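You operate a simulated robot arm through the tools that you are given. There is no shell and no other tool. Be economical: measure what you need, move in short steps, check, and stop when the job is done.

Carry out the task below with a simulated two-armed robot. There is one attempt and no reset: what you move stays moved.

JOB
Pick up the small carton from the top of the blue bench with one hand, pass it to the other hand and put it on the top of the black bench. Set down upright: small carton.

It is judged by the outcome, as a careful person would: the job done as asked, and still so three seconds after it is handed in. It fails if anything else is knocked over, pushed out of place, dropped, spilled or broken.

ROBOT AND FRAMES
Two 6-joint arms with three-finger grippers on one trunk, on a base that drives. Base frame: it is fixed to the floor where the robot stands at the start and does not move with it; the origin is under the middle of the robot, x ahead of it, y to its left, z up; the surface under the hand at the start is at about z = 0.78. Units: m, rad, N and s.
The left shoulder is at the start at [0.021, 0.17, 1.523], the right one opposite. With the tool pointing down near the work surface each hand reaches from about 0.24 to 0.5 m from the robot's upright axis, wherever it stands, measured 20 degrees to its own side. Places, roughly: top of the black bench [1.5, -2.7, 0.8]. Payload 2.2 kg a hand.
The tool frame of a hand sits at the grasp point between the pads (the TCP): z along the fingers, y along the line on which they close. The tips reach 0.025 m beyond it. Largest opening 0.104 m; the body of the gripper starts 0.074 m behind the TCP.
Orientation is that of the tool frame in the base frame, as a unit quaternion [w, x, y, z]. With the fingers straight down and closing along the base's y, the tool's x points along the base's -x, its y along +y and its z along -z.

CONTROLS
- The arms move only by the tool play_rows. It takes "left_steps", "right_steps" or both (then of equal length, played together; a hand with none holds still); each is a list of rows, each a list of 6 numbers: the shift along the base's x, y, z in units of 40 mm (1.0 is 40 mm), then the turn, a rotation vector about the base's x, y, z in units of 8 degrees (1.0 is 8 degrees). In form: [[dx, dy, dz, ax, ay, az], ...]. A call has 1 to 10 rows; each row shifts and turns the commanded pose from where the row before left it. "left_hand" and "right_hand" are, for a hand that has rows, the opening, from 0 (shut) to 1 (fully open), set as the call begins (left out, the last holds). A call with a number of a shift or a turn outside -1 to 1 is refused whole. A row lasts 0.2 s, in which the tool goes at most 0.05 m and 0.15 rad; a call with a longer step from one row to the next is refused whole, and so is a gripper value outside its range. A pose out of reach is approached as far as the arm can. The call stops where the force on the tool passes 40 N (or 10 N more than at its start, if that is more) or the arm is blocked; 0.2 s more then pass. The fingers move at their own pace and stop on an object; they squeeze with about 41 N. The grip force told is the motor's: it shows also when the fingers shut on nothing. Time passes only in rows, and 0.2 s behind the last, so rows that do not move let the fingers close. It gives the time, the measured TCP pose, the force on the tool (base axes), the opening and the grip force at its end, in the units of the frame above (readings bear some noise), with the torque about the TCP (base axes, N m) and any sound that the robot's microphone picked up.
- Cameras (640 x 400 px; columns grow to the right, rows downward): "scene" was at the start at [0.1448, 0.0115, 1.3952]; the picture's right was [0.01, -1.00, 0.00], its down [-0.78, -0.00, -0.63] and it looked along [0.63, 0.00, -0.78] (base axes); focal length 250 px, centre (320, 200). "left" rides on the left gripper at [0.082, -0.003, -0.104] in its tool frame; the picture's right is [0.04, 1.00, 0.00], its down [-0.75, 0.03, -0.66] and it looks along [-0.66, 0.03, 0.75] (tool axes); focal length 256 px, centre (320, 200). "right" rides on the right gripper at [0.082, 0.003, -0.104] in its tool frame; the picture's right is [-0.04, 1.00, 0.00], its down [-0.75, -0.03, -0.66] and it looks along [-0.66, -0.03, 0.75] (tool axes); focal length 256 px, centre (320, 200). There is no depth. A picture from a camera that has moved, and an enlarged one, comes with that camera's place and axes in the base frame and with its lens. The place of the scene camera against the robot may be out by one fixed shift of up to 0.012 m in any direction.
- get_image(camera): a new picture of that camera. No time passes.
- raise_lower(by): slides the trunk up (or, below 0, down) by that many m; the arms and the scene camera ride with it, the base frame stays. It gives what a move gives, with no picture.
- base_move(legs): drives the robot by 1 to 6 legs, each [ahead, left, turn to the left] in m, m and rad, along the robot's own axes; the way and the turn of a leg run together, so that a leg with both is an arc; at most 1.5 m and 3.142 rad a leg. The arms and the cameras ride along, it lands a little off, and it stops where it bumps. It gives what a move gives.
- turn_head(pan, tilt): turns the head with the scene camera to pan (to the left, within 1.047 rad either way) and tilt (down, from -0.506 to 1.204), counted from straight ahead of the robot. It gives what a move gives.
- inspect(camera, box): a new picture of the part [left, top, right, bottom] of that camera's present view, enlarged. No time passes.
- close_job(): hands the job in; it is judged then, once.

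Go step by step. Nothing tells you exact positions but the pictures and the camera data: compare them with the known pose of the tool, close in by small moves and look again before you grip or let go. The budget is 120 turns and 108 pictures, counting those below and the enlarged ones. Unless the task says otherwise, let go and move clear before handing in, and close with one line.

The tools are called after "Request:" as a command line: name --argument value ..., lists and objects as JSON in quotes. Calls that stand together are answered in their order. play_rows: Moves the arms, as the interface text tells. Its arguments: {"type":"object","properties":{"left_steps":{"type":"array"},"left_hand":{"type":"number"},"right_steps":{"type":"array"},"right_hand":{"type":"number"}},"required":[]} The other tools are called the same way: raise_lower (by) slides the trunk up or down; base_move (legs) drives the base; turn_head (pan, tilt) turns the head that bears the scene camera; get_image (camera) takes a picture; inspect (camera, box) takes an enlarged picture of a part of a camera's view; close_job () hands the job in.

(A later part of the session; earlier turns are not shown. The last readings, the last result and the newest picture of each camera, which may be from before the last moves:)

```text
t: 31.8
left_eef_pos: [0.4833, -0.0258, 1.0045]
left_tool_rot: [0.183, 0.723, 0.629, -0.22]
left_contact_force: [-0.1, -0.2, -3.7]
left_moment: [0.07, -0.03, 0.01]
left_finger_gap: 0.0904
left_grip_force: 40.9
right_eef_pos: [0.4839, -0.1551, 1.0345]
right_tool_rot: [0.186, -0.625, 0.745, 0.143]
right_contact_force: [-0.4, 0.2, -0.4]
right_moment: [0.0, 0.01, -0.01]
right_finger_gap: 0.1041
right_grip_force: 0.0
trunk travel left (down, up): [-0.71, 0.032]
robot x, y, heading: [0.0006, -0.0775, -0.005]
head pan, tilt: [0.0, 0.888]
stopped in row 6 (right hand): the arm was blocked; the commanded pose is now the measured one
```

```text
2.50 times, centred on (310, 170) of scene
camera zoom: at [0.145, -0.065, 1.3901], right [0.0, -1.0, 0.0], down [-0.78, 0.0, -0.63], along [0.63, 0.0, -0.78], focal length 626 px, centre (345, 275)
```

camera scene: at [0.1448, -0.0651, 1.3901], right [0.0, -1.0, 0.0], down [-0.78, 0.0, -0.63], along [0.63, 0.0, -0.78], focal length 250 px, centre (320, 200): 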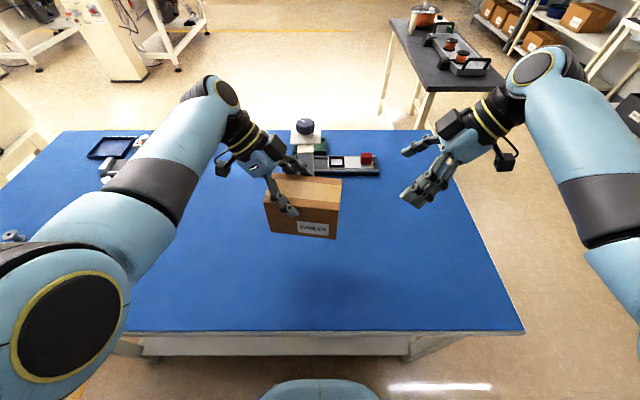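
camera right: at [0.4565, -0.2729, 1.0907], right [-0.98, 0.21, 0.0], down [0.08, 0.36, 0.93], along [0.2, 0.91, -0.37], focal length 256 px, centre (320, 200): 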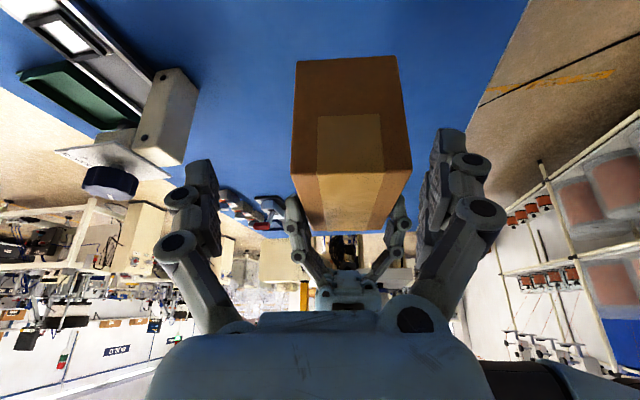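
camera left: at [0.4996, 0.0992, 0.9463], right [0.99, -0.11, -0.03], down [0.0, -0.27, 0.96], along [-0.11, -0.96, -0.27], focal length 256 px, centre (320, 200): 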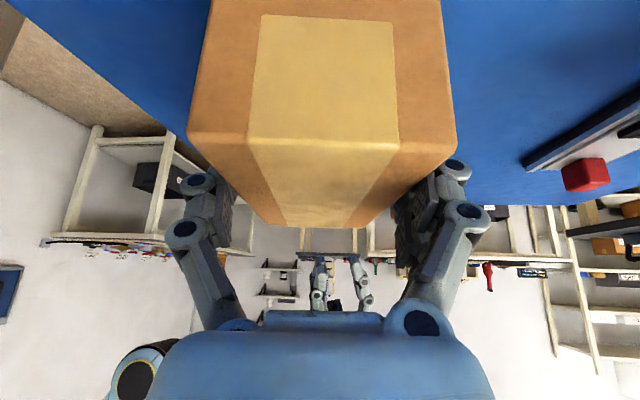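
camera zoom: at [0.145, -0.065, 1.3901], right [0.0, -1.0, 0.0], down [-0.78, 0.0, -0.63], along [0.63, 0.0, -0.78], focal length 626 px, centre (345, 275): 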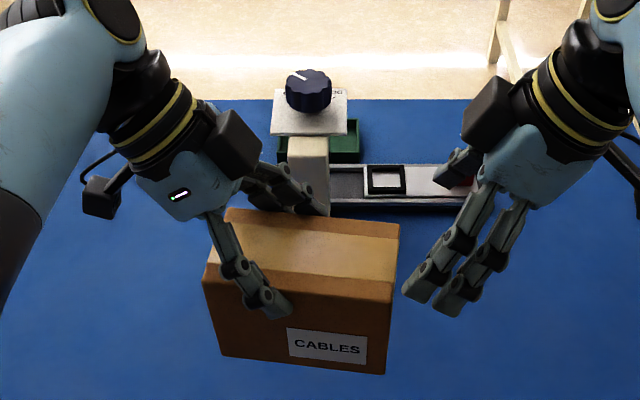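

The right arm blocks at this yaw, while the left coped at its mirror image. I'll turn the carton square to the robot (about +8.7° yaw) and give the right hand more outward tilt.

Request:
play_rows --left_steps '[[0, 0, 0, 0, 0, 0], [0, 0, 0, 0, 0, 0.35], [0, 0, 0, 0, 0, 0.35], [0, 0, 0, 0, 0, 0.35]]' --right_steps '[[0, -0.5, 0.3, 0, 0, 0], [0, -0.3, 0.2, 0.75, 0.05, 0.42], [0, 0, 0, 0.75, 0.05, 0.42], [0, 0, 0, 0.75, 0.05, 0.42]]'

```text
t: 32.8
left_eef_pos: [0.4849, -0.0261, 1.0034]
left_tool_rot: [0.199, 0.675, 0.68, -0.206]
left_contact_force: [1.0, -0.3, -3.2]
left_moment: [0.06, 0.02, -0.03]
left_finger_gap: 0.0903
left_grip_force: 40.7
right_eef_pos: [0.4825, -0.1856, 1.0555]
right_tool_rot: [0.263, -0.649, 0.657, 0.281]
right_contact_force: [0.4, 0.0, -0.1]
right_moment: [0.04, 0.02, -0.02]
right_finger_gap: 0.1039
right_grip_force: 0.0
trunk travel left (down, up): [-0.71, 0.032]
robot x, y, heading: [0.0022, -0.0743, 0.0]
head pan, tilt: [0.0, 0.888]
```

Both hands are square now, with the right hand tilted 45°. Move the right hand in above the carton again.

Request:
play_rows --right_steps '[[0, 0.48, -0.1, 0, 0, 0], [0, 0.48, -0.1, 0, 0, 0], [0, 0.48, 0, 0, 0, 0], [0, 0.48, 0, 0, 0, 0], [0.05, 0.48, 0, 0, 0, 0]]'

Request:
get_image --camera "right"

Request:
inspect --camera "scene" --box '[210, 90, 410, 250]'

```text
t: 34.0
left_eef_pos: [0.4846, -0.0251, 1.0043]
left_tool_rot: [0.2, 0.674, 0.68, -0.207]
left_contact_force: [-0.4, 0.1, -2.7]
left_moment: [0.08, 0.0, 0.0]
left_finger_gap: 0.0899
left_grip_force: 40.9
right_eef_pos: [0.485, -0.0886, 1.0463]
right_tool_rot: [0.261, -0.648, 0.658, 0.28]
right_contact_force: [-0.1, 0.0, 0.4]
right_moment: [0.02, -0.01, 0.0]
right_finger_gap: 0.1039
right_grip_force: 0.1
trunk travel left (down, up): [-0.71, 0.032]
robot x, y, heading: [-0.0029, -0.0741, -0.0]
head pan, tilt: [0.0, 0.888]
```

```text
74 pictures are left
camera right: at [0.4815, -0.2198, 1.0631], right [-1.0, 0.03, 0.06], down [0.06, 0.07, 1.0], along [0.03, 1.0, -0.07], focal length 256 px, centre (320, 200)
```

right: 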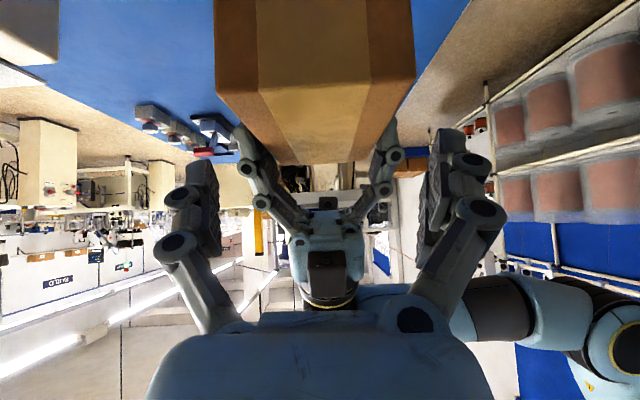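

```text
2.50 times, centred on (310, 170) of scene
camera zoom: at [0.1452, -0.0645, 1.3901], right [0.0, -1.0, 0.0], down [-0.78, 0.0, -0.63], along [0.63, 0.0, -0.78], focal length 626 px, centre (345, 275)
```

zoom: 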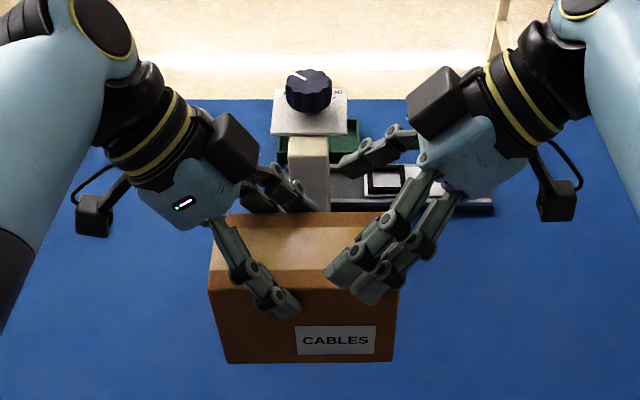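

The right hand fits. I'll fix a small roll, nudge x, descend partway and check clearance.

Request:
play_rows --right_steps '[[0.05, 0, 0, 0, -0.2, 0], [0, 0, -0.4, 0, 0, 0], [0, 0, -0.4, 0, 0, 0]]'

Request:
get_image --camera "right"

Request:
get_image --camera "left"

Request:
inspect --camera "scene" --box '[250, 130, 370, 230]'

```text
t: 34.8
left_eef_pos: [0.4836, -0.0261, 1.0039]
left_tool_rot: [0.2, 0.674, 0.68, -0.207]
left_contact_force: [0.0, 0.3, -3.3]
left_moment: [0.07, 0.03, -0.03]
left_finger_gap: 0.0901
left_grip_force: 40.9
right_eef_pos: [0.487, -0.0889, 1.0132]
right_tool_rot: [0.271, -0.652, 0.654, 0.27]
right_contact_force: [-0.1, 0.5, 0.7]
right_moment: [-0.01, -0.02, 0.01]
right_finger_gap: 0.1041
right_grip_force: 0.0
trunk travel left (down, up): [-0.71, 0.032]
robot x, y, heading: [0.0039, -0.0769, -0.002]
head pan, tilt: [0.0, 0.888]
```

```text
72 pictures are left
camera right: at [0.4841, -0.2204, 1.0303], right [-1.0, 0.03, 0.03], down [0.03, 0.07, 1.0], along [0.03, 1.0, -0.07], focal length 256 px, centre (320, 200)
```

right: 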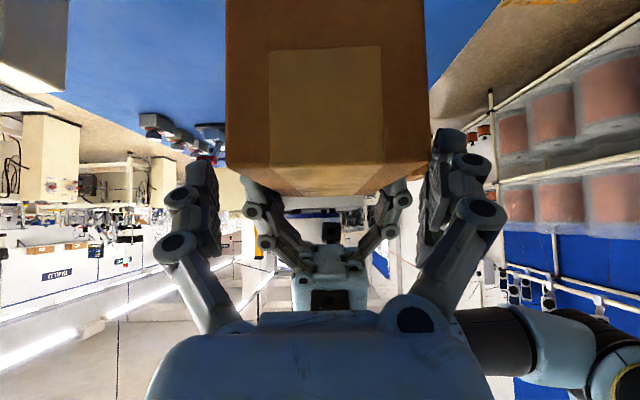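

```text
71 pictures are left
camera left: at [0.481, 0.0999, 1.0464], right [1.0, 0.04, -0.03], down [0.04, -0.27, 0.96], along [0.03, -0.96, -0.27], focal length 256 px, centre (320, 200)
```

left: 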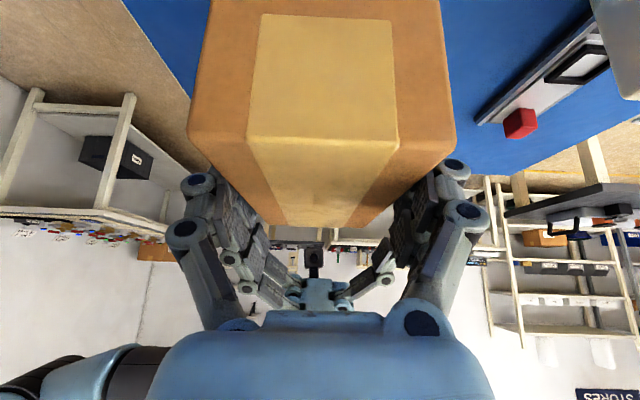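

```text
4.00 times, centred on (310, 180) of scene
camera zoom: at [0.1452, -0.0652, 1.3901], right [0.0, -1.0, 0.0], down [-0.78, 0.0, -0.63], along [0.63, 0.0, -0.78], focal length 1002 px, centre (360, 280)
```

zoom: 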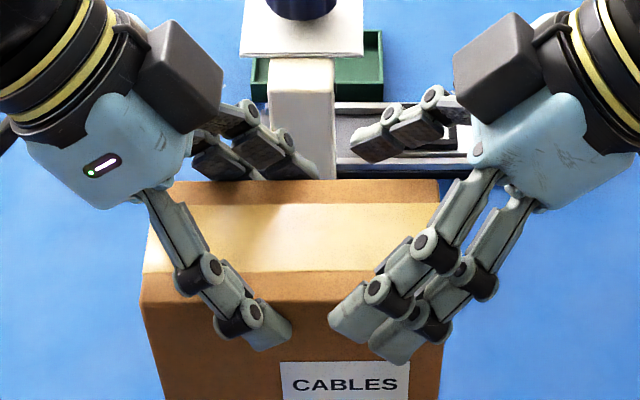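

Well centred with clear space between the two hands. Descend the last 12 mm and close the right hand.

Request:
play_rows --right_steps '[[0, 0, -0.28, 0, 0, 0], [0, 0, 0, 0, 0, 0]]'

Request:
play_rows --right_steps '[[0, 0, 0, 0, 0, 0], [0, 0, 0, 0, 0, 0], [0, 0, 0, 0, 0, 0], [0, 0, 0, 0, 0, 0]]' --right_hand 0

Request:
get_image --camera "right"

Request:
inspect --camera "scene" --box '[230, 110, 390, 240]'

```text
t: 35.4
left_eef_pos: [0.4842, -0.0248, 1.0044]
left_tool_rot: [0.199, 0.675, 0.68, -0.207]
left_contact_force: [0.3, -0.4, -3.8]
left_moment: [0.07, 0.02, 0.03]
left_finger_gap: 0.0903
left_grip_force: 41.3
right_eef_pos: [0.4875, -0.0893, 1.0028]
right_tool_rot: [0.271, -0.652, 0.655, 0.27]
right_contact_force: [-1.8, -0.4, 0.6]
right_moment: [-0.01, -0.04, 0.0]
right_finger_gap: 0.1041
right_grip_force: 0.0
trunk travel left (down, up): [-0.71, 0.032]
robot x, y, heading: [0.0013, -0.0751, -0.003]
head pan, tilt: [0.0, 0.888]
```

```text
t: 36.4
left_eef_pos: [0.4856, -0.0251, 1.0055]
left_tool_rot: [0.2, 0.675, 0.68, -0.204]
left_contact_force: [20.1, 13.7, -8.3]
left_moment: [0.25, 0.15, -0.07]
left_finger_gap: 0.0889
left_grip_force: 41.1
right_eef_pos: [0.4854, -0.0892, 1.0015]
right_tool_rot: [-0.268, 0.654, -0.653, -0.272]
right_contact_force: [-21.4, -13.3, 5.1]
right_moment: [0.23, -0.16, 1.45]
right_finger_gap: 0.0926
right_grip_force: 40.9
trunk travel left (down, up): [-0.71, 0.032]
robot x, y, heading: [0.0014, -0.0731, -0.004]
head pan, tilt: [0.0, 0.888]
```

```text
69 pictures are left
camera right: at [0.4826, -0.2207, 1.0185], right [-1.0, 0.03, 0.03], down [0.03, 0.07, 1.0], along [0.03, 1.0, -0.07], focal length 256 px, centre (320, 200)
```

right: 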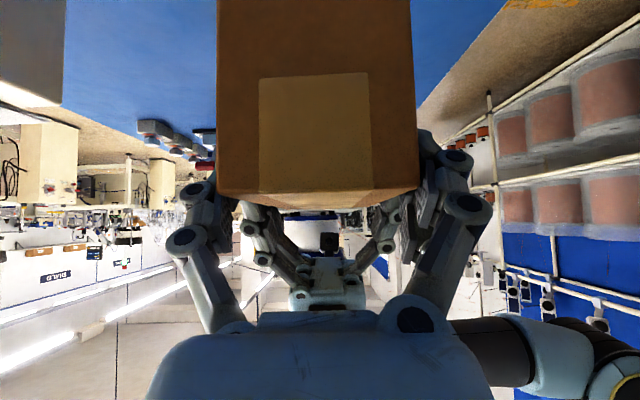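

```text
3.08 times, centred on (310, 175) of scene
camera zoom: at [0.145, -0.0652, 1.3901], right [0.0, -1.0, 0.0], down [-0.78, 0.0, -0.63], along [0.63, 0.0, -0.78], focal length 770 px, centre (351, 277)
```

zoom: 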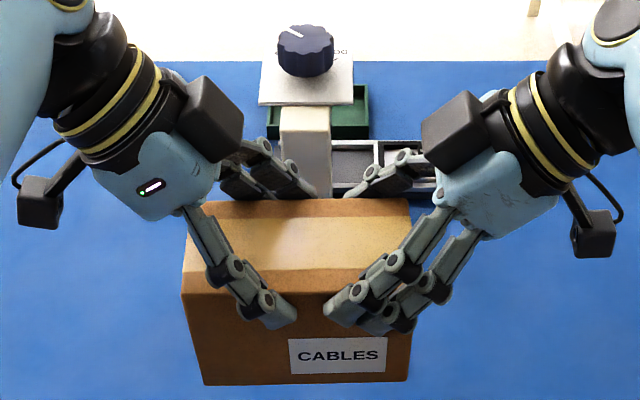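

Both hands hold it, with some internal strain from a small misalignment. I'll relax the right hand by about 2 mm along the measured force.

Request:
play_rows --right_steps '[[-0.06, -0.03, 0, 0, 0, 0.05], [0, 0, 0, 0, 0, 0]]'

```text
t: 37.0
left_eef_pos: [0.4836, -0.0261, 1.0047]
left_tool_rot: [0.2, 0.674, 0.68, -0.208]
left_contact_force: [6.8, 10.2, 6.1]
left_moment: [0.04, 0.02, 0.94]
left_finger_gap: 0.0888
left_grip_force: 41.3
right_eef_pos: [0.4844, -0.0914, 1.0021]
right_tool_rot: [-0.269, 0.654, -0.653, -0.27]
right_contact_force: [-5.9, -8.9, -5.5]
right_moment: [-0.5, -0.04, -0.53]
right_finger_gap: 0.0922
right_grip_force: 40.4
trunk travel left (down, up): [-0.71, 0.032]
robot x, y, heading: [-0.0002, -0.0717, -0.006]
head pan, tilt: [0.0, 0.888]
```

Strain is low now. Release with the left hand and check that the right holds.

Request:
play_rows --left_steps '[[0, 0, 0, 0, 0, 0], [0, 0, 0, 0, 0, 0], [0, 0, 0, 0, 0, 0]]' --left_hand 1

Request:
get_image --camera "left"

Request:
inspect --camera "scene" --box '[230, 110, 390, 240]'

```text
t: 37.8
left_eef_pos: [0.483, -0.0256, 1.0033]
left_tool_rot: [0.199, 0.676, 0.679, -0.207]
left_contact_force: [-0.3, 0.8, 0.0]
left_moment: [0.02, -0.03, -0.03]
left_finger_gap: 0.1039
left_grip_force: 0.0
right_eef_pos: [0.4854, -0.0912, 1.0029]
right_tool_rot: [-0.269, 0.656, -0.651, -0.272]
right_contact_force: [-0.8, -0.3, -3.3]
right_moment: [-0.16, -0.03, 0.02]
right_finger_gap: 0.0921
right_grip_force: 41.4
trunk travel left (down, up): [-0.71, 0.032]
robot x, y, heading: [-0.0014, -0.0751, -0.005]
head pan, tilt: [0.0, 0.888]
```

```text
67 pictures are left
camera left: at [0.4808, 0.0997, 1.0464], right [1.0, 0.04, -0.03], down [0.04, -0.27, 0.96], along [0.03, -0.96, -0.27], focal length 256 px, centre (320, 200)
```

left: 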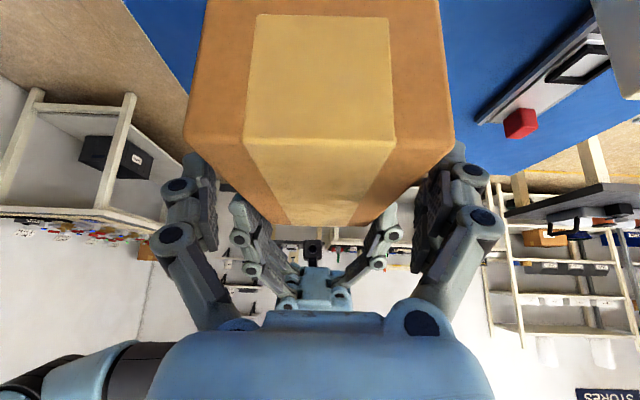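

```text
3.08 times, centred on (310, 175) of scene
camera zoom: at [0.145, -0.0651, 1.3901], right [0.0, -1.0, 0.0], down [-0.78, 0.0, -0.63], along [0.63, 0.0, -0.78], focal length 770 px, centre (351, 277)
```

zoom: 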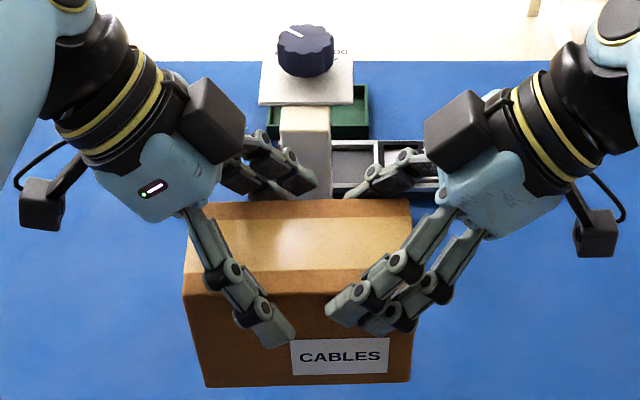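

The right hand holds the carton level. Withdraw the left hand backward along its axis, then outward.

Request:
play_rows --left_steps '[[0, 0.3, 0.46, 0, 0, 0], [0, 0.3, 0.46, 0, 0, 0], [0, 0.3, 0.46, 0, 0, 0], [0, 0.4, 0.4, 0, 0, 0], [0, 0.8, 0, 0, 0, 0], [0, 0.8, 0, 0, 0, 0], [0, 0.8, 0, 0, 0, 0]]'

Request:
get_image --camera "scene"

```text
t: 39.4
left_eef_pos: [0.4839, 0.123, 1.0763]
left_tool_rot: [0.2, 0.675, 0.679, -0.208]
left_contact_force: [-0.2, 0.0, 0.0]
left_moment: [-0.04, 0.0, -0.01]
left_finger_gap: 0.1041
left_grip_force: 0.1
right_eef_pos: [0.4857, -0.09, 1.003]
right_tool_rot: [-0.27, 0.655, -0.652, -0.271]
right_contact_force: [0.3, 0.1, -3.7]
right_moment: [-0.17, 0.0, -0.01]
right_finger_gap: 0.0919
right_grip_force: 41.1
trunk travel left (down, up): [-0.71, 0.032]
robot x, y, heading: [-0.0006, -0.0752, -0.009]
head pan, tilt: [0.0, 0.888]
```

```text
65 pictures are left
camera scene: at [0.145, -0.0638, 1.3901], right [0.0, -1.0, 0.0], down [-0.78, 0.0, -0.63], along [0.63, 0.0, -0.78], focal length 250 px, centre (320, 200)
```

scene: 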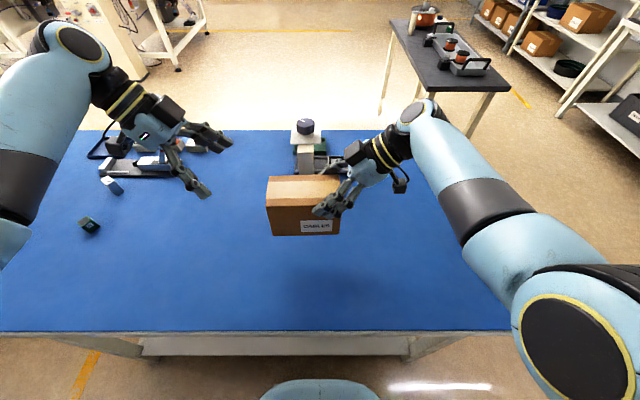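

The carton is now held by the right hand only. I'll back away from the blue bench and turn right toward the black bench.

Request:
base_move --legs '[[-0.45, 0, 0], [0, 0, -1.571]]'

Request:
turn_head --pan 0 --tilt 0.4

Request:
get_image --camera "scene"

```text
t: 45.9
left_eef_pos: [-0.2461, -0.5532, 1.0756]
left_tool_rot: [-0.002, 0.958, 0.013, -0.288]
left_contact_force: [0.4, -0.2, -1.0]
left_moment: [0.01, 0.04, 0.02]
left_finger_gap: 0.1043
left_grip_force: 0.1
right_eef_pos: [-0.457, -0.5607, 1.003]
right_tool_rot: [0.383, -0.013, 0.924, 0.006]
right_contact_force: [-0.6, 0.6, -3.4]
right_moment: [0.0, 0.13, -0.01]
right_finger_gap: 0.0915
right_grip_force: 41.4
trunk travel left (down, up): [-0.71, 0.032]
robot x, y, heading: [-0.4535, -0.0746, -1.552]
head pan, tilt: [0.0, 0.888]
```

```text
t: 46.8
left_eef_pos: [-0.2443, -0.5528, 1.0759]
left_tool_rot: [-0.002, 0.958, 0.014, -0.288]
left_contact_force: [1.0, -0.1, 0.0]
left_moment: [-0.03, 0.01, 0.01]
left_finger_gap: 0.1042
left_grip_force: 0.0
right_eef_pos: [-0.4575, -0.5589, 1.0026]
right_tool_rot: [0.382, -0.013, 0.924, 0.006]
right_contact_force: [0.0, 0.4, -3.2]
right_moment: [0.01, 0.16, 0.0]
right_finger_gap: 0.092
right_grip_force: 41.2
trunk travel left (down, up): [-0.71, 0.032]
robot x, y, heading: [-0.4519, -0.0721, -1.553]
head pan, tilt: [0.0, 0.4]
```

```text
64 pictures are left
camera scene: at [-0.4519, -0.2269, 1.4321], right [-1.0, -0.02, 0.0], down [-0.01, 0.39, -0.92], along [0.02, -0.92, -0.39], focal length 250 px, centre (320, 200)
```

scene: 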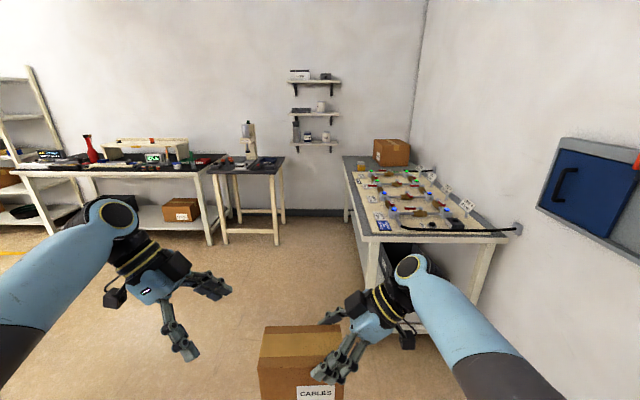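

There's another bench to the right, so I'll swing left early: ahead 0.5, then diagonally toward the black bench.

Request:
base_move --legs '[[0.5, 0, -0.018], [0.55, 0.9, 0], [0.3, 0.7, 0]]'

Request:
get_image --camera "scene"

```text
t: 58.5
left_eef_pos: [1.3378, -1.9138, 1.0771]
left_tool_rot: [-0.008, 0.958, -0.005, -0.287]
left_contact_force: [0.4, -0.5, -0.1]
left_moment: [0.01, 0.02, 0.02]
left_finger_gap: 0.1038
left_grip_force: 0.0
right_eef_pos: [1.1241, -1.9112, 1.0032]
right_tool_rot: [0.382, 0.007, 0.924, -0.002]
right_contact_force: [-0.3, 1.1, -3.5]
right_moment: [-0.01, 0.16, -0.04]
right_finger_gap: 0.0909
right_grip_force: 41.3
trunk travel left (down, up): [-0.71, 0.032]
robot x, y, heading: [1.1508, -1.4259, -1.595]
head pan, tilt: [0.0, 0.4]
```

```text
63 pictures are left
camera scene: at [1.1442, -1.5794, 1.4322], right [-1.0, 0.02, 0.0], down [0.01, 0.39, -0.92], along [-0.02, -0.92, -0.39], focal length 250 px, centre (320, 200)
```

scene: 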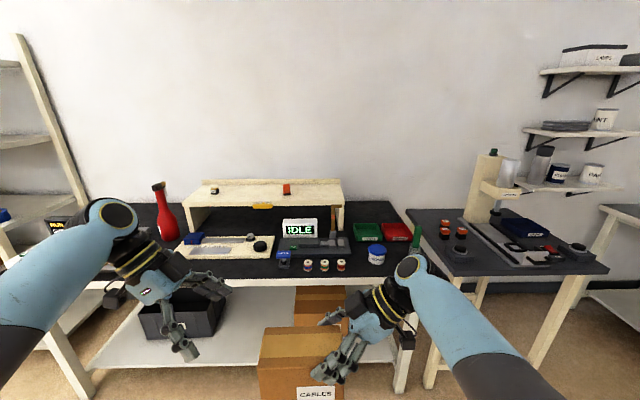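

I'm in front of the black bench. I need a free spot, so a closer look at its top.

Request:
inspect --camera "scene" --box '[100, 160, 440, 300]'

Request:
turn_head --pan 0.6 --tilt 0.4

Request:
get_image --camera "scene"

Request:
get_image --camera "left"

```text
1.88 times, centred on (270, 230) of scene
camera zoom: at [1.1442, -1.5794, 1.4322], right [-1.0, 0.02, 0.0], down [0.01, 0.39, -0.92], along [-0.02, -0.92, -0.39], focal length 471 px, centre (414, 144)
```

zoom: 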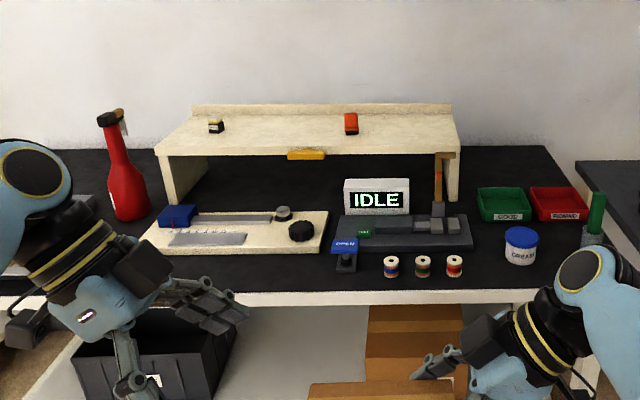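

```text
t: 59.5
left_eef_pos: [1.3368, -1.9142, 1.0766]
left_tool_rot: [-0.008, 0.958, -0.006, -0.287]
left_contact_force: [-0.6, 0.0, -0.3]
left_moment: [0.02, 0.04, -0.01]
left_finger_gap: 0.1042
left_grip_force: 0.0
right_eef_pos: [1.1247, -1.9117, 1.0034]
right_tool_rot: [0.383, 0.007, 0.924, -0.002]
right_contact_force: [-1.0, -0.2, -3.2]
right_moment: [0.0, 0.15, 0.02]
right_finger_gap: 0.091
right_grip_force: 40.9
trunk travel left (down, up): [-0.71, 0.032]
robot x, y, heading: [1.1485, -1.4265, -1.59]
head pan, tilt: [0.6, 0.4]
```

```text
61 pictures are left
camera scene: at [1.1965, -1.5643, 1.4322], right [-0.84, -0.55, 0.0], down [-0.21, 0.33, -0.92], along [0.5, -0.77, -0.39], focal length 250 px, centre (320, 200)
```

scene: 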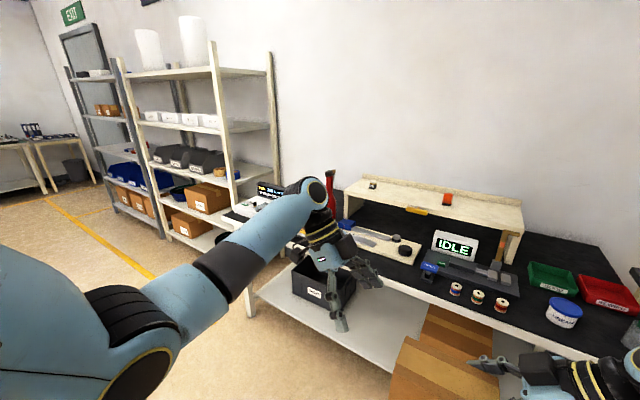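

```text
60 pictures are left
camera left: at [1.4631, -1.9129, 1.1185], right [0.02, -1.0, -0.03], down [-0.27, -0.04, 0.96], along [-0.96, -0.01, -0.27], focal length 256 px, centre (320, 200)
```

left: 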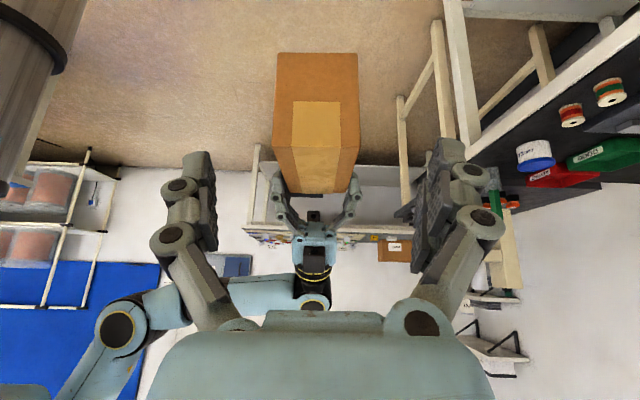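

The front strip in front of the white plate (x ≈ 1.35–1.73, y ≈ -2.31 to -2.45) looks free. I'll shift left to face it and look from above.

Request:
base_move --legs '[[0.1, 0.0, 0.02], [0.0, 0.42, 0]]'

Request:
turn_head --pan 0 --tilt 0.55

Request:
get_image --camera "scene"

```text
t: 62.9
left_eef_pos: [1.7749, -2.0089, 1.0766]
left_tool_rot: [-0.004, 0.958, 0.007, -0.287]
left_contact_force: [0.8, -0.1, -0.1]
left_moment: [-0.01, 0.04, 0.01]
left_finger_gap: 0.1039
left_grip_force: 0.1
right_eef_pos: [1.562, -2.0107, 1.0025]
right_tool_rot: [0.383, -0.005, 0.924, 0.003]
right_contact_force: [0.1, 0.3, -3.6]
right_moment: [0.02, 0.17, 0.01]
right_finger_gap: 0.0905
right_grip_force: 40.5
trunk travel left (down, up): [-0.71, 0.032]
robot x, y, heading: [1.569, -1.5257, -1.568]
head pan, tilt: [0.6, 0.4]
```

```text
t: 63.9
left_eef_pos: [1.7739, -2.0091, 1.077]
left_tool_rot: [-0.005, 0.958, 0.006, -0.288]
left_contact_force: [0.3, 0.1, -0.8]
left_moment: [0.0, 0.0, -0.01]
left_finger_gap: 0.1039
left_grip_force: 0.0
right_eef_pos: [1.561, -2.0099, 1.0031]
right_tool_rot: [0.382, -0.006, 0.924, 0.003]
right_contact_force: [-0.8, 0.0, -3.3]
right_moment: [-0.03, 0.14, -0.03]
right_finger_gap: 0.0905
right_grip_force: 41.3
trunk travel left (down, up): [-0.71, 0.032]
robot x, y, heading: [1.5737, -1.5247, -1.565]
head pan, tilt: [0.0, 0.55]
```

```text
59 pictures are left
camera scene: at [1.5721, -1.6759, 1.4185], right [-1.0, 0.0, 0.0], down [0.0, 0.52, -0.85], along [0.0, -0.85, -0.52], focal length 250 px, centre (320, 200)
```

scene: 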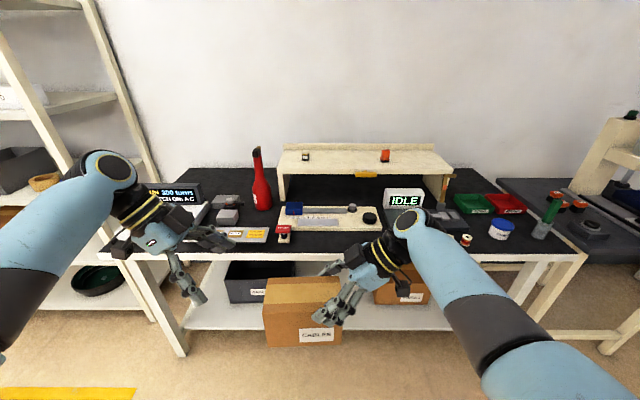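

Request:
inspect --camera "scene" --box '[190, 170, 410, 290]'

```text
2.91 times, centred on (300, 230) of scene
camera zoom: at [1.5721, -1.6759, 1.4185], right [-1.0, 0.0, 0.0], down [0.0, 0.52, -0.85], along [0.0, -0.85, -0.52], focal length 728 px, centre (378, 113)
```

zoom: 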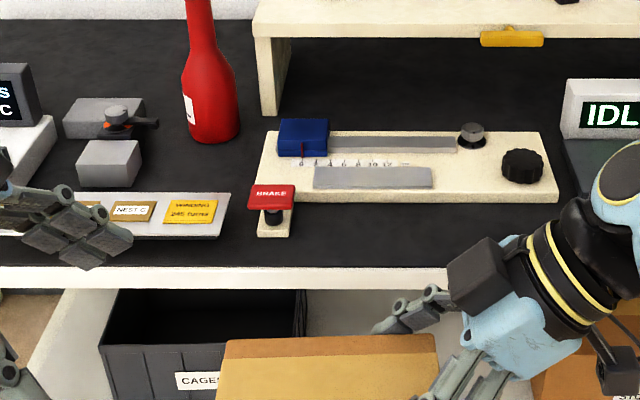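

The free strip is about x 1.33–1.67, y -2.33 to -2.45. I'll put the carton at around [1.565, -2.39]. First I pull the left arm back and up so it stays clear of the bench items.

Request:
play_rows --left_steps '[[0, 0.4, 0.7, 0, 0, 0], [0, 0.4, 0.7, 0, 0, 0], [0, 0.4, 0.7, 0, 0, 0], [0, 0.4, 0.7, 0, 0, 0], [0, 0.4, 0.7, 0, 0, 0], [0, 0.4, 0.7, 0, 0, 0]]'

Request:
get_image --camera "scene"

```text
t: 65.2
left_eef_pos: [1.7882, -1.9032, 1.236]
left_tool_rot: [-0.003, 0.957, 0.007, -0.29]
left_contact_force: [-0.7, 0.1, 0.7]
left_moment: [0.01, 0.0, -0.02]
left_finger_gap: 0.1042
left_grip_force: 0.0
left hand out of reach, approached as far as the arm can: row 5, 6
right_eef_pos: [1.56, -2.0099, 1.0039]
right_tool_rot: [0.383, -0.006, 0.924, 0.003]
right_contact_force: [0.5, -0.7, -4.1]
right_moment: [-0.03, 0.15, -0.02]
right_finger_gap: 0.0904
right_grip_force: 41.0
trunk travel left (down, up): [-0.71, 0.032]
robot x, y, heading: [1.5713, -1.5262, -1.571]
head pan, tilt: [0.0, 0.55]
```

```text
57 pictures are left
camera scene: at [1.5722, -1.6752, 1.4186], right [-1.0, 0.0, 0.0], down [0.0, 0.52, -0.85], along [0.0, -0.85, -0.52], focal length 250 px, centre (320, 200)
```

scene: 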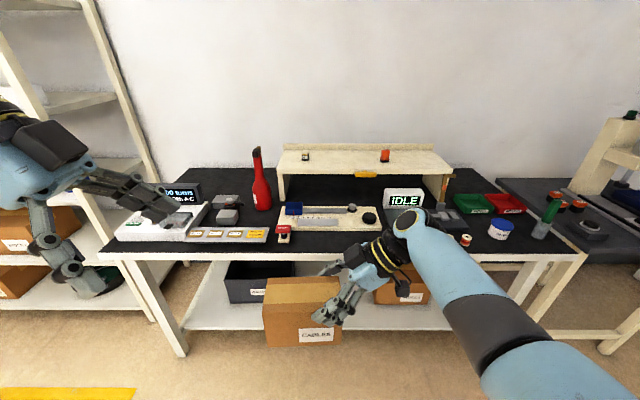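

The left arm is clear. Drive ahead most of the way, with a small step right, and look again.

Request:
base_move --legs '[[0.3, -0.037, 0]]'

Request:
turn_head --pan 0 --tilt 0.8

Request:
get_image --camera "scene"

Request:
get_image --camera "right"

```text
t: 67.3
left_eef_pos: [1.7543, -2.2087, 1.235]
left_tool_rot: [-0.002, 0.957, 0.008, -0.29]
left_contact_force: [-0.3, 0.2, 0.0]
left_moment: [0.01, 0.02, 0.01]
left_finger_gap: 0.104
left_grip_force: 0.0
right_eef_pos: [1.5281, -2.316, 1.0019]
right_tool_rot: [0.383, -0.005, 0.924, 0.003]
right_contact_force: [0.4, -0.3, -4.3]
right_moment: [-0.02, 0.18, 0.01]
right_finger_gap: 0.0903
right_grip_force: 41.4
trunk travel left (down, up): [-0.71, 0.032]
robot x, y, heading: [1.5378, -1.8323, -1.565]
head pan, tilt: [0.0, 0.55]
```

```text
t: 68.1
left_eef_pos: [1.7547, -2.2093, 1.2369]
left_tool_rot: [-0.002, 0.957, 0.007, -0.289]
left_contact_force: [-0.2, 0.2, 0.0]
left_moment: [-0.01, -0.03, 0.03]
left_finger_gap: 0.1042
left_grip_force: 0.0
right_eef_pos: [1.5264, -2.3152, 1.0033]
right_tool_rot: [0.383, -0.007, 0.924, 0.004]
right_contact_force: [0.6, 0.3, -3.9]
right_moment: [0.0, 0.15, 0.01]
right_finger_gap: 0.0902
right_grip_force: 41.2
trunk travel left (down, up): [-0.71, 0.032]
robot x, y, heading: [1.54, -1.834, -1.567]
head pan, tilt: [0.0, 0.799]
```

```text
56 pictures are left
camera scene: at [1.5371, -1.9713, 1.3972], right [-1.0, -0.01, 0.0], down [0.0, 0.72, -0.7], along [0.0, -0.7, -0.72], focal length 250 px, centre (320, 200)
```

scene: 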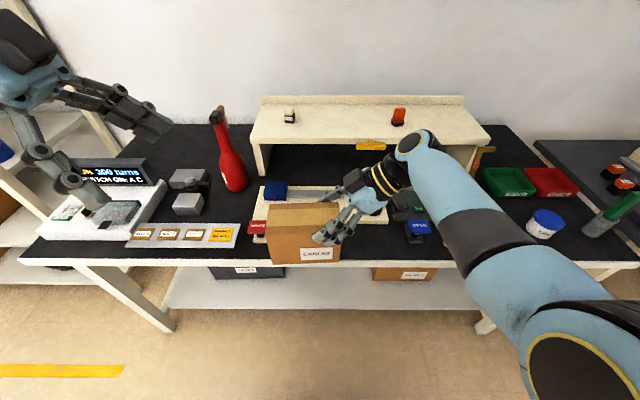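

```text
55 pictures are left
camera right: at [1.3952, -2.3139, 1.0195], right [0.01, 1.0, 0.03], down [0.07, -0.03, 1.0], along [1.0, -0.01, -0.07], focal length 256 px, centre (320, 200)
```

right: 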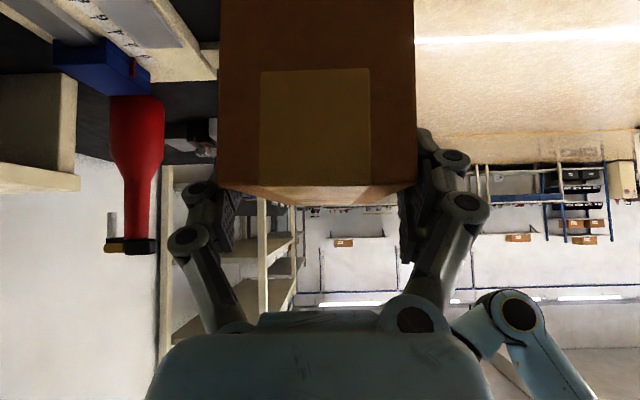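

Request:
inspect --camera "scene" --box '[220, 140, 440, 280]'

```text
2.86 times, centred on (330, 210) of scene
camera zoom: at [1.5371, -1.9713, 1.3972], right [-1.0, -0.01, 0.0], down [0.0, 0.72, -0.7], along [0.0, -0.7, -0.72], focal length 715 px, centre (291, 171)
```

zoom: 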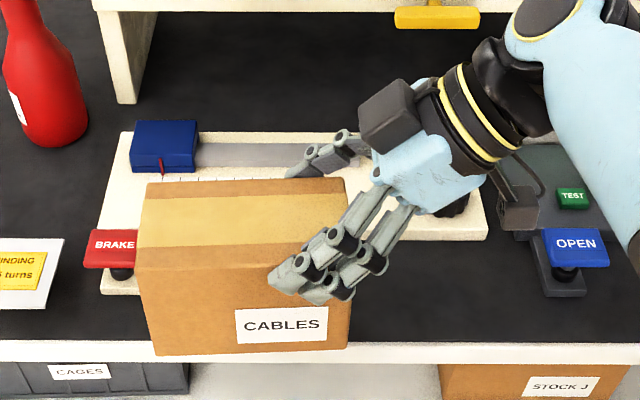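

Request:
inspect --camera "right" --box '[40, 0, 240, 160]'

```text
2.50 times, centred on (140, 80) of right
camera zoom: at [1.3952, -2.3139, 1.0195], right [0.01, 1.0, 0.03], down [0.07, -0.03, 1.0], along [1.0, -0.01, -0.07], focal length 640 px, centre (770, 500)
```

zoom: 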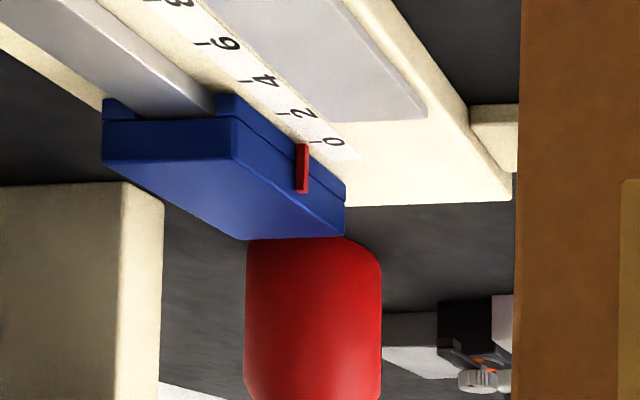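

The wrist view puts the plate front at y ≈ -2.46 and the edge at about -2.34, so the carton centre should go to y ≈ -2.40. Drive the remaining 86 mm.

Request:
base_move --legs '[[0.086, -0.01, 0]]'

Request:
inspect --camera "scene" --box '[220, 140, 440, 280]'

Request:
get_image --camera "right"

```text
t: 69.2
left_eef_pos: [1.7452, -2.2952, 1.2346]
left_tool_rot: [-0.004, 0.957, 0.007, -0.29]
left_contact_force: [-0.6, -0.4, 0.2]
left_moment: [0.02, -0.03, -0.02]
left_finger_gap: 0.104
left_grip_force: 0.1
right_eef_pos: [1.5164, -2.4019, 1.0034]
right_tool_rot: [0.382, -0.006, 0.924, 0.004]
right_contact_force: [-0.4, -1.1, -3.9]
right_moment: [0.0, 0.17, 0.04]
right_finger_gap: 0.0905
right_grip_force: 41.4
trunk travel left (down, up): [-0.71, 0.032]
robot x, y, heading: [1.5251, -1.9147, -1.564]
head pan, tilt: [0.0, 0.799]
```

```text
2.86 times, centred on (330, 210) of scene
camera zoom: at [1.5268, -2.0585, 1.3969], right [-1.0, 0.0, 0.0], down [0.0, 0.72, -0.7], along [0.0, -0.7, -0.72], focal length 715 px, centre (291, 171)
```

zoom: 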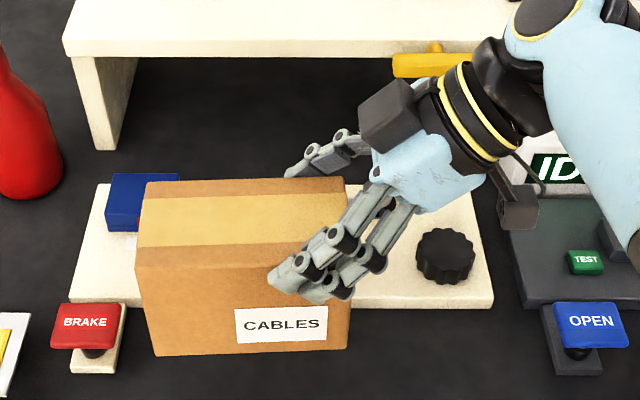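

```text
51 pictures are left
camera right: at [1.3848, -2.4005, 1.0188], right [0.02, 1.0, 0.03], down [0.07, -0.03, 1.0], along [1.0, -0.01, -0.07], focal length 256 px, centre (320, 200)
```

right: 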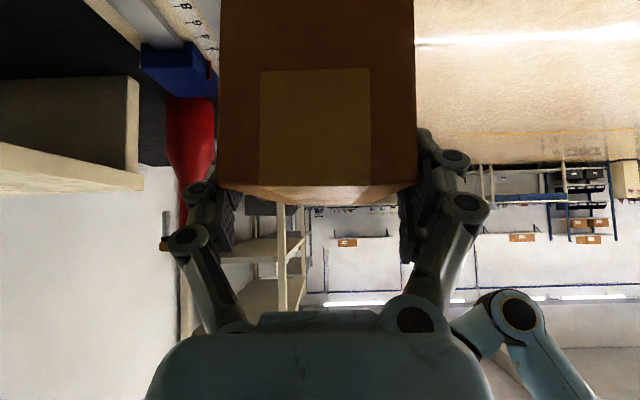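

Good placement in plan. Lower stepwise, watching the right wrist against the "IDLE" device with the left hand's camera.

Request:
raise_lower --by -0.06

Request:
get_image --camera "left"

Request:
get_image --camera "scene"

```text
t: 70.2
left_eef_pos: [1.7439, -2.2938, 1.1752]
left_tool_rot: [-0.002, 0.957, 0.008, -0.291]
left_contact_force: [0.7, 1.3, 0.2]
left_moment: [-0.03, 0.01, 0.0]
left_finger_gap: 0.104
left_grip_force: 0.0
right_eef_pos: [1.5164, -2.4013, 0.9434]
right_tool_rot: [0.383, -0.005, 0.924, 0.003]
right_contact_force: [0.0, -0.5, -3.7]
right_moment: [-0.02, 0.14, -0.01]
right_finger_gap: 0.09
right_grip_force: 40.9
trunk travel left (down, up): [-0.65, 0.092]
robot x, y, heading: [1.5299, -1.9146, -1.567]
head pan, tilt: [0.0, 0.799]
```

```text
50 pictures are left
camera left: at [1.8701, -2.2894, 1.2165], right [0.05, -1.0, -0.03], down [-0.26, -0.04, 0.96], along [-0.96, -0.04, -0.26], focal length 256 px, centre (320, 200)
```

left: 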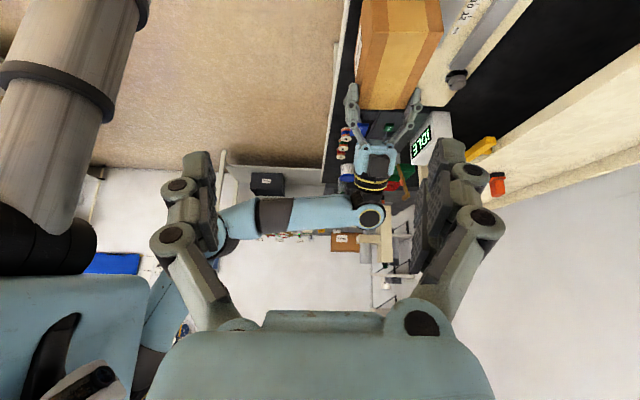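

```text
49 pictures are left
camera scene: at [1.5269, -2.0573, 1.3371], right [-1.0, 0.0, 0.0], down [0.0, 0.72, -0.7], along [0.0, -0.7, -0.72], focal length 250 px, centre (320, 200)
```

scene: 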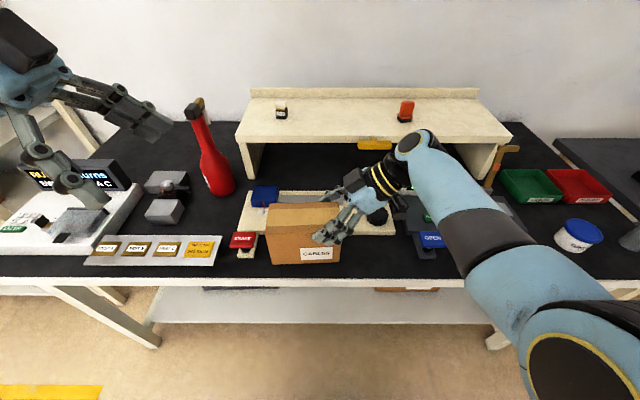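

The right wrist is well above the items. Lower toward contact.

Request:
raise_lower --by -0.028

Request:
inspect --camera "scene" --box '[220, 140, 440, 280]'

Request:
get_image --camera "left"

```text
t: 70.9
left_eef_pos: [1.7452, -2.293, 1.1472]
left_tool_rot: [-0.003, 0.957, 0.007, -0.29]
left_contact_force: [0.2, 0.1, 0.7]
left_moment: [-0.04, -0.03, 0.02]
left_finger_gap: 0.1042
left_grip_force: 0.0
right_eef_pos: [1.5171, -2.401, 0.9146]
right_tool_rot: [0.383, -0.005, 0.924, 0.002]
right_contact_force: [-0.9, 0.0, -3.0]
right_moment: [-0.01, 0.15, 0.01]
right_finger_gap: 0.0904
right_grip_force: 41.2
trunk travel left (down, up): [-0.622, 0.12]
robot x, y, heading: [1.526, -1.9144, -1.568]
head pan, tilt: [0.0, 0.799]
```

```text
2.86 times, centred on (330, 210) of scene
camera zoom: at [1.5269, -2.057, 1.309], right [-1.0, 0.0, 0.0], down [0.0, 0.72, -0.7], along [0.0, -0.7, -0.72], focal length 715 px, centre (291, 171)
```

zoom: 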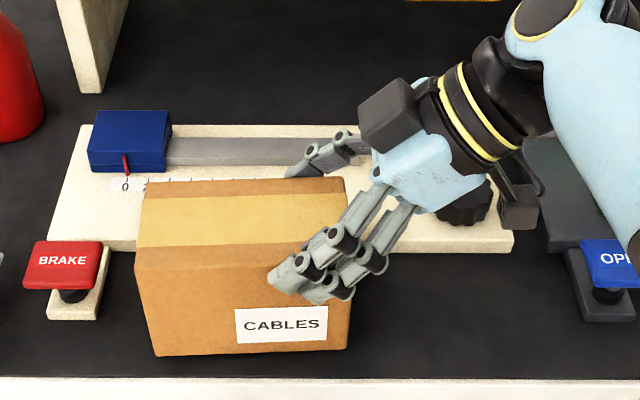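

```text
47 pictures are left
camera left: at [1.8701, -2.289, 1.1886], right [0.05, -1.0, -0.03], down [-0.26, -0.04, 0.96], along [-0.96, -0.04, -0.26], focal length 256 px, centre (320, 200)
```

left: 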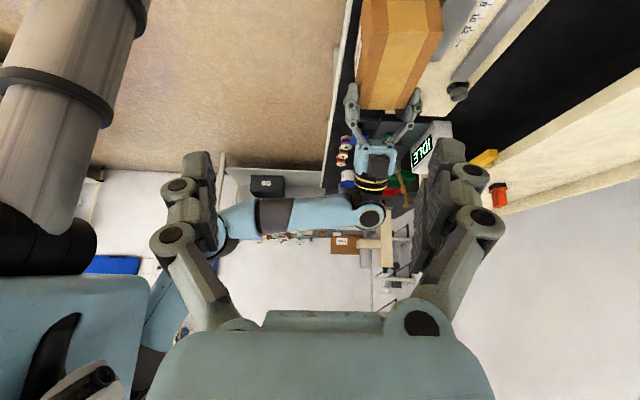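

Front margin is about 14 mm, rear about 25 mm. Shift 5 mm toward the wall, then lower in small steps to touch.

Request:
play_rows --right_steps '[[0, -0.13, 0, 0, 0, 0]]'

Request:
raise_lower --by -0.008

Request:
raise_lower --by -0.004

```text
t: 71.3
left_eef_pos: [1.7446, -2.294, 1.1466]
left_tool_rot: [-0.003, 0.957, 0.007, -0.29]
left_contact_force: [-0.1, -0.3, -0.2]
left_moment: [-0.01, -0.04, 0.02]
left_finger_gap: 0.1042
left_grip_force: 0.0
right_eef_pos: [1.5162, -2.4054, 0.9148]
right_tool_rot: [0.383, -0.006, 0.924, 0.004]
right_contact_force: [0.1, 0.1, -3.1]
right_moment: [0.0, 0.16, 0.02]
right_finger_gap: 0.0903
right_grip_force: 41.2
trunk travel left (down, up): [-0.622, 0.12]
robot x, y, heading: [1.5264, -1.9162, -1.565]
head pan, tilt: [0.0, 0.799]
```

```text
t: 71.9
left_eef_pos: [1.7451, -2.2942, 1.1403]
left_tool_rot: [-0.003, 0.957, 0.007, -0.291]
left_contact_force: [-0.6, 0.4, 0.6]
left_moment: [0.03, 0.0, -0.05]
left_finger_gap: 0.1042
left_grip_force: 0.1
right_eef_pos: [1.5171, -2.4085, 0.9083]
right_tool_rot: [0.383, -0.007, 0.924, 0.003]
right_contact_force: [0.1, 0.6, 8.6]
right_moment: [-0.43, 0.53, -0.04]
right_finger_gap: 0.0902
right_grip_force: 41.3
trunk travel left (down, up): [-0.614, 0.128]
robot x, y, heading: [1.525, -1.9168, -1.566]
head pan, tilt: [0.0, 0.799]
```

```text
t: 72.4
left_eef_pos: [1.7443, -2.2911, 1.1368]
left_tool_rot: [-0.001, 0.957, 0.007, -0.289]
left_contact_force: [-0.1, -0.2, -0.1]
left_moment: [0.03, 0.02, 0.01]
left_finger_gap: 0.1037
left_grip_force: 0.1
right_eef_pos: [1.5172, -2.4061, 0.9079]
right_tool_rot: [0.385, -0.006, 0.923, -0.002]
right_contact_force: [-4.9, 4.1, 36.5]
right_moment: [-1.15, 0.95, -0.22]
right_finger_gap: 0.0908
right_grip_force: 41.4
trunk travel left (down, up): [-0.61, 0.132]
robot x, y, heading: [1.5285, -1.919, -1.567]
head pan, tilt: [0.0, 0.799]
```

It has touched the bench; ease off 3 mm and check before letting go.

Request:
raise_lower --by 0.003

Request:
inspect --camera "scene" --box '[220, 140, 440, 280]'

Request:
inspect --camera "right" --box '[120, 0, 520, 250]'

```text
t: 72.9
left_eef_pos: [1.7448, -2.2921, 1.1387]
left_tool_rot: [-0.001, 0.957, 0.007, -0.289]
left_contact_force: [0.9, -0.3, 0.4]
left_moment: [-0.01, 0.04, 0.06]
left_finger_gap: 0.104
left_grip_force: 0.0
right_eef_pos: [1.5167, -2.4059, 0.9075]
right_tool_rot: [0.383, -0.006, 0.924, 0.002]
right_contact_force: [-1.5, -2.0, 24.8]
right_moment: [-1.39, -0.69, -0.24]
right_finger_gap: 0.0909
right_grip_force: 40.2
trunk travel left (down, up): [-0.613, 0.129]
robot x, y, heading: [1.5287, -1.9191, -1.565]
head pan, tilt: [0.0, 0.799]
```

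```text
2.86 times, centred on (330, 210) of scene
camera zoom: at [1.5269, -2.0554, 1.3002], right [-1.0, -0.01, 0.0], down [0.0, 0.72, -0.7], along [0.0, -0.7, -0.72], focal length 715 px, centre (291, 171)
```

zoom: 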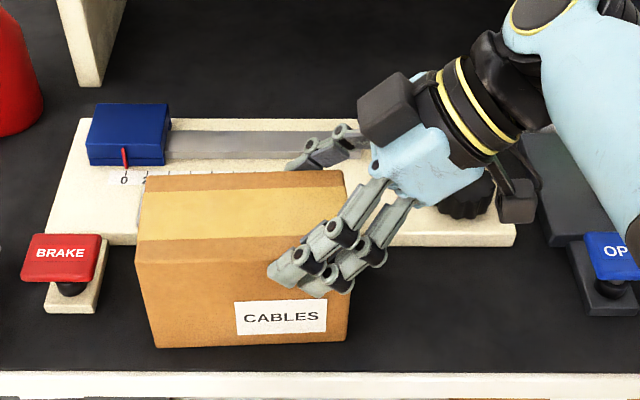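

```text
1.60 times, centred on (320, 125) of right
camera zoom: at [1.3854, -2.4037, 0.9235], right [0.02, 1.0, 0.03], down [0.07, -0.03, 1.0], along [1.0, -0.01, -0.07], focal length 410 px, centre (320, 320)
```

zoom: 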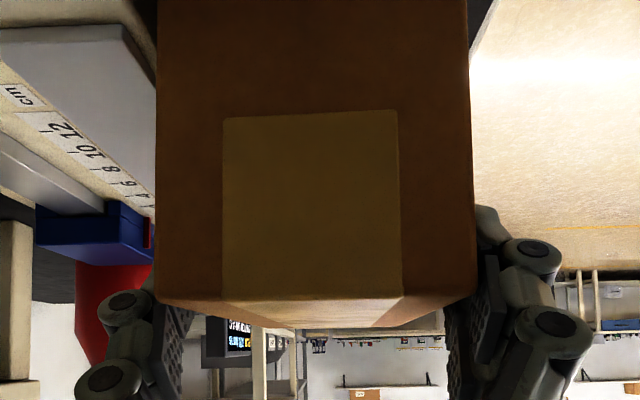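

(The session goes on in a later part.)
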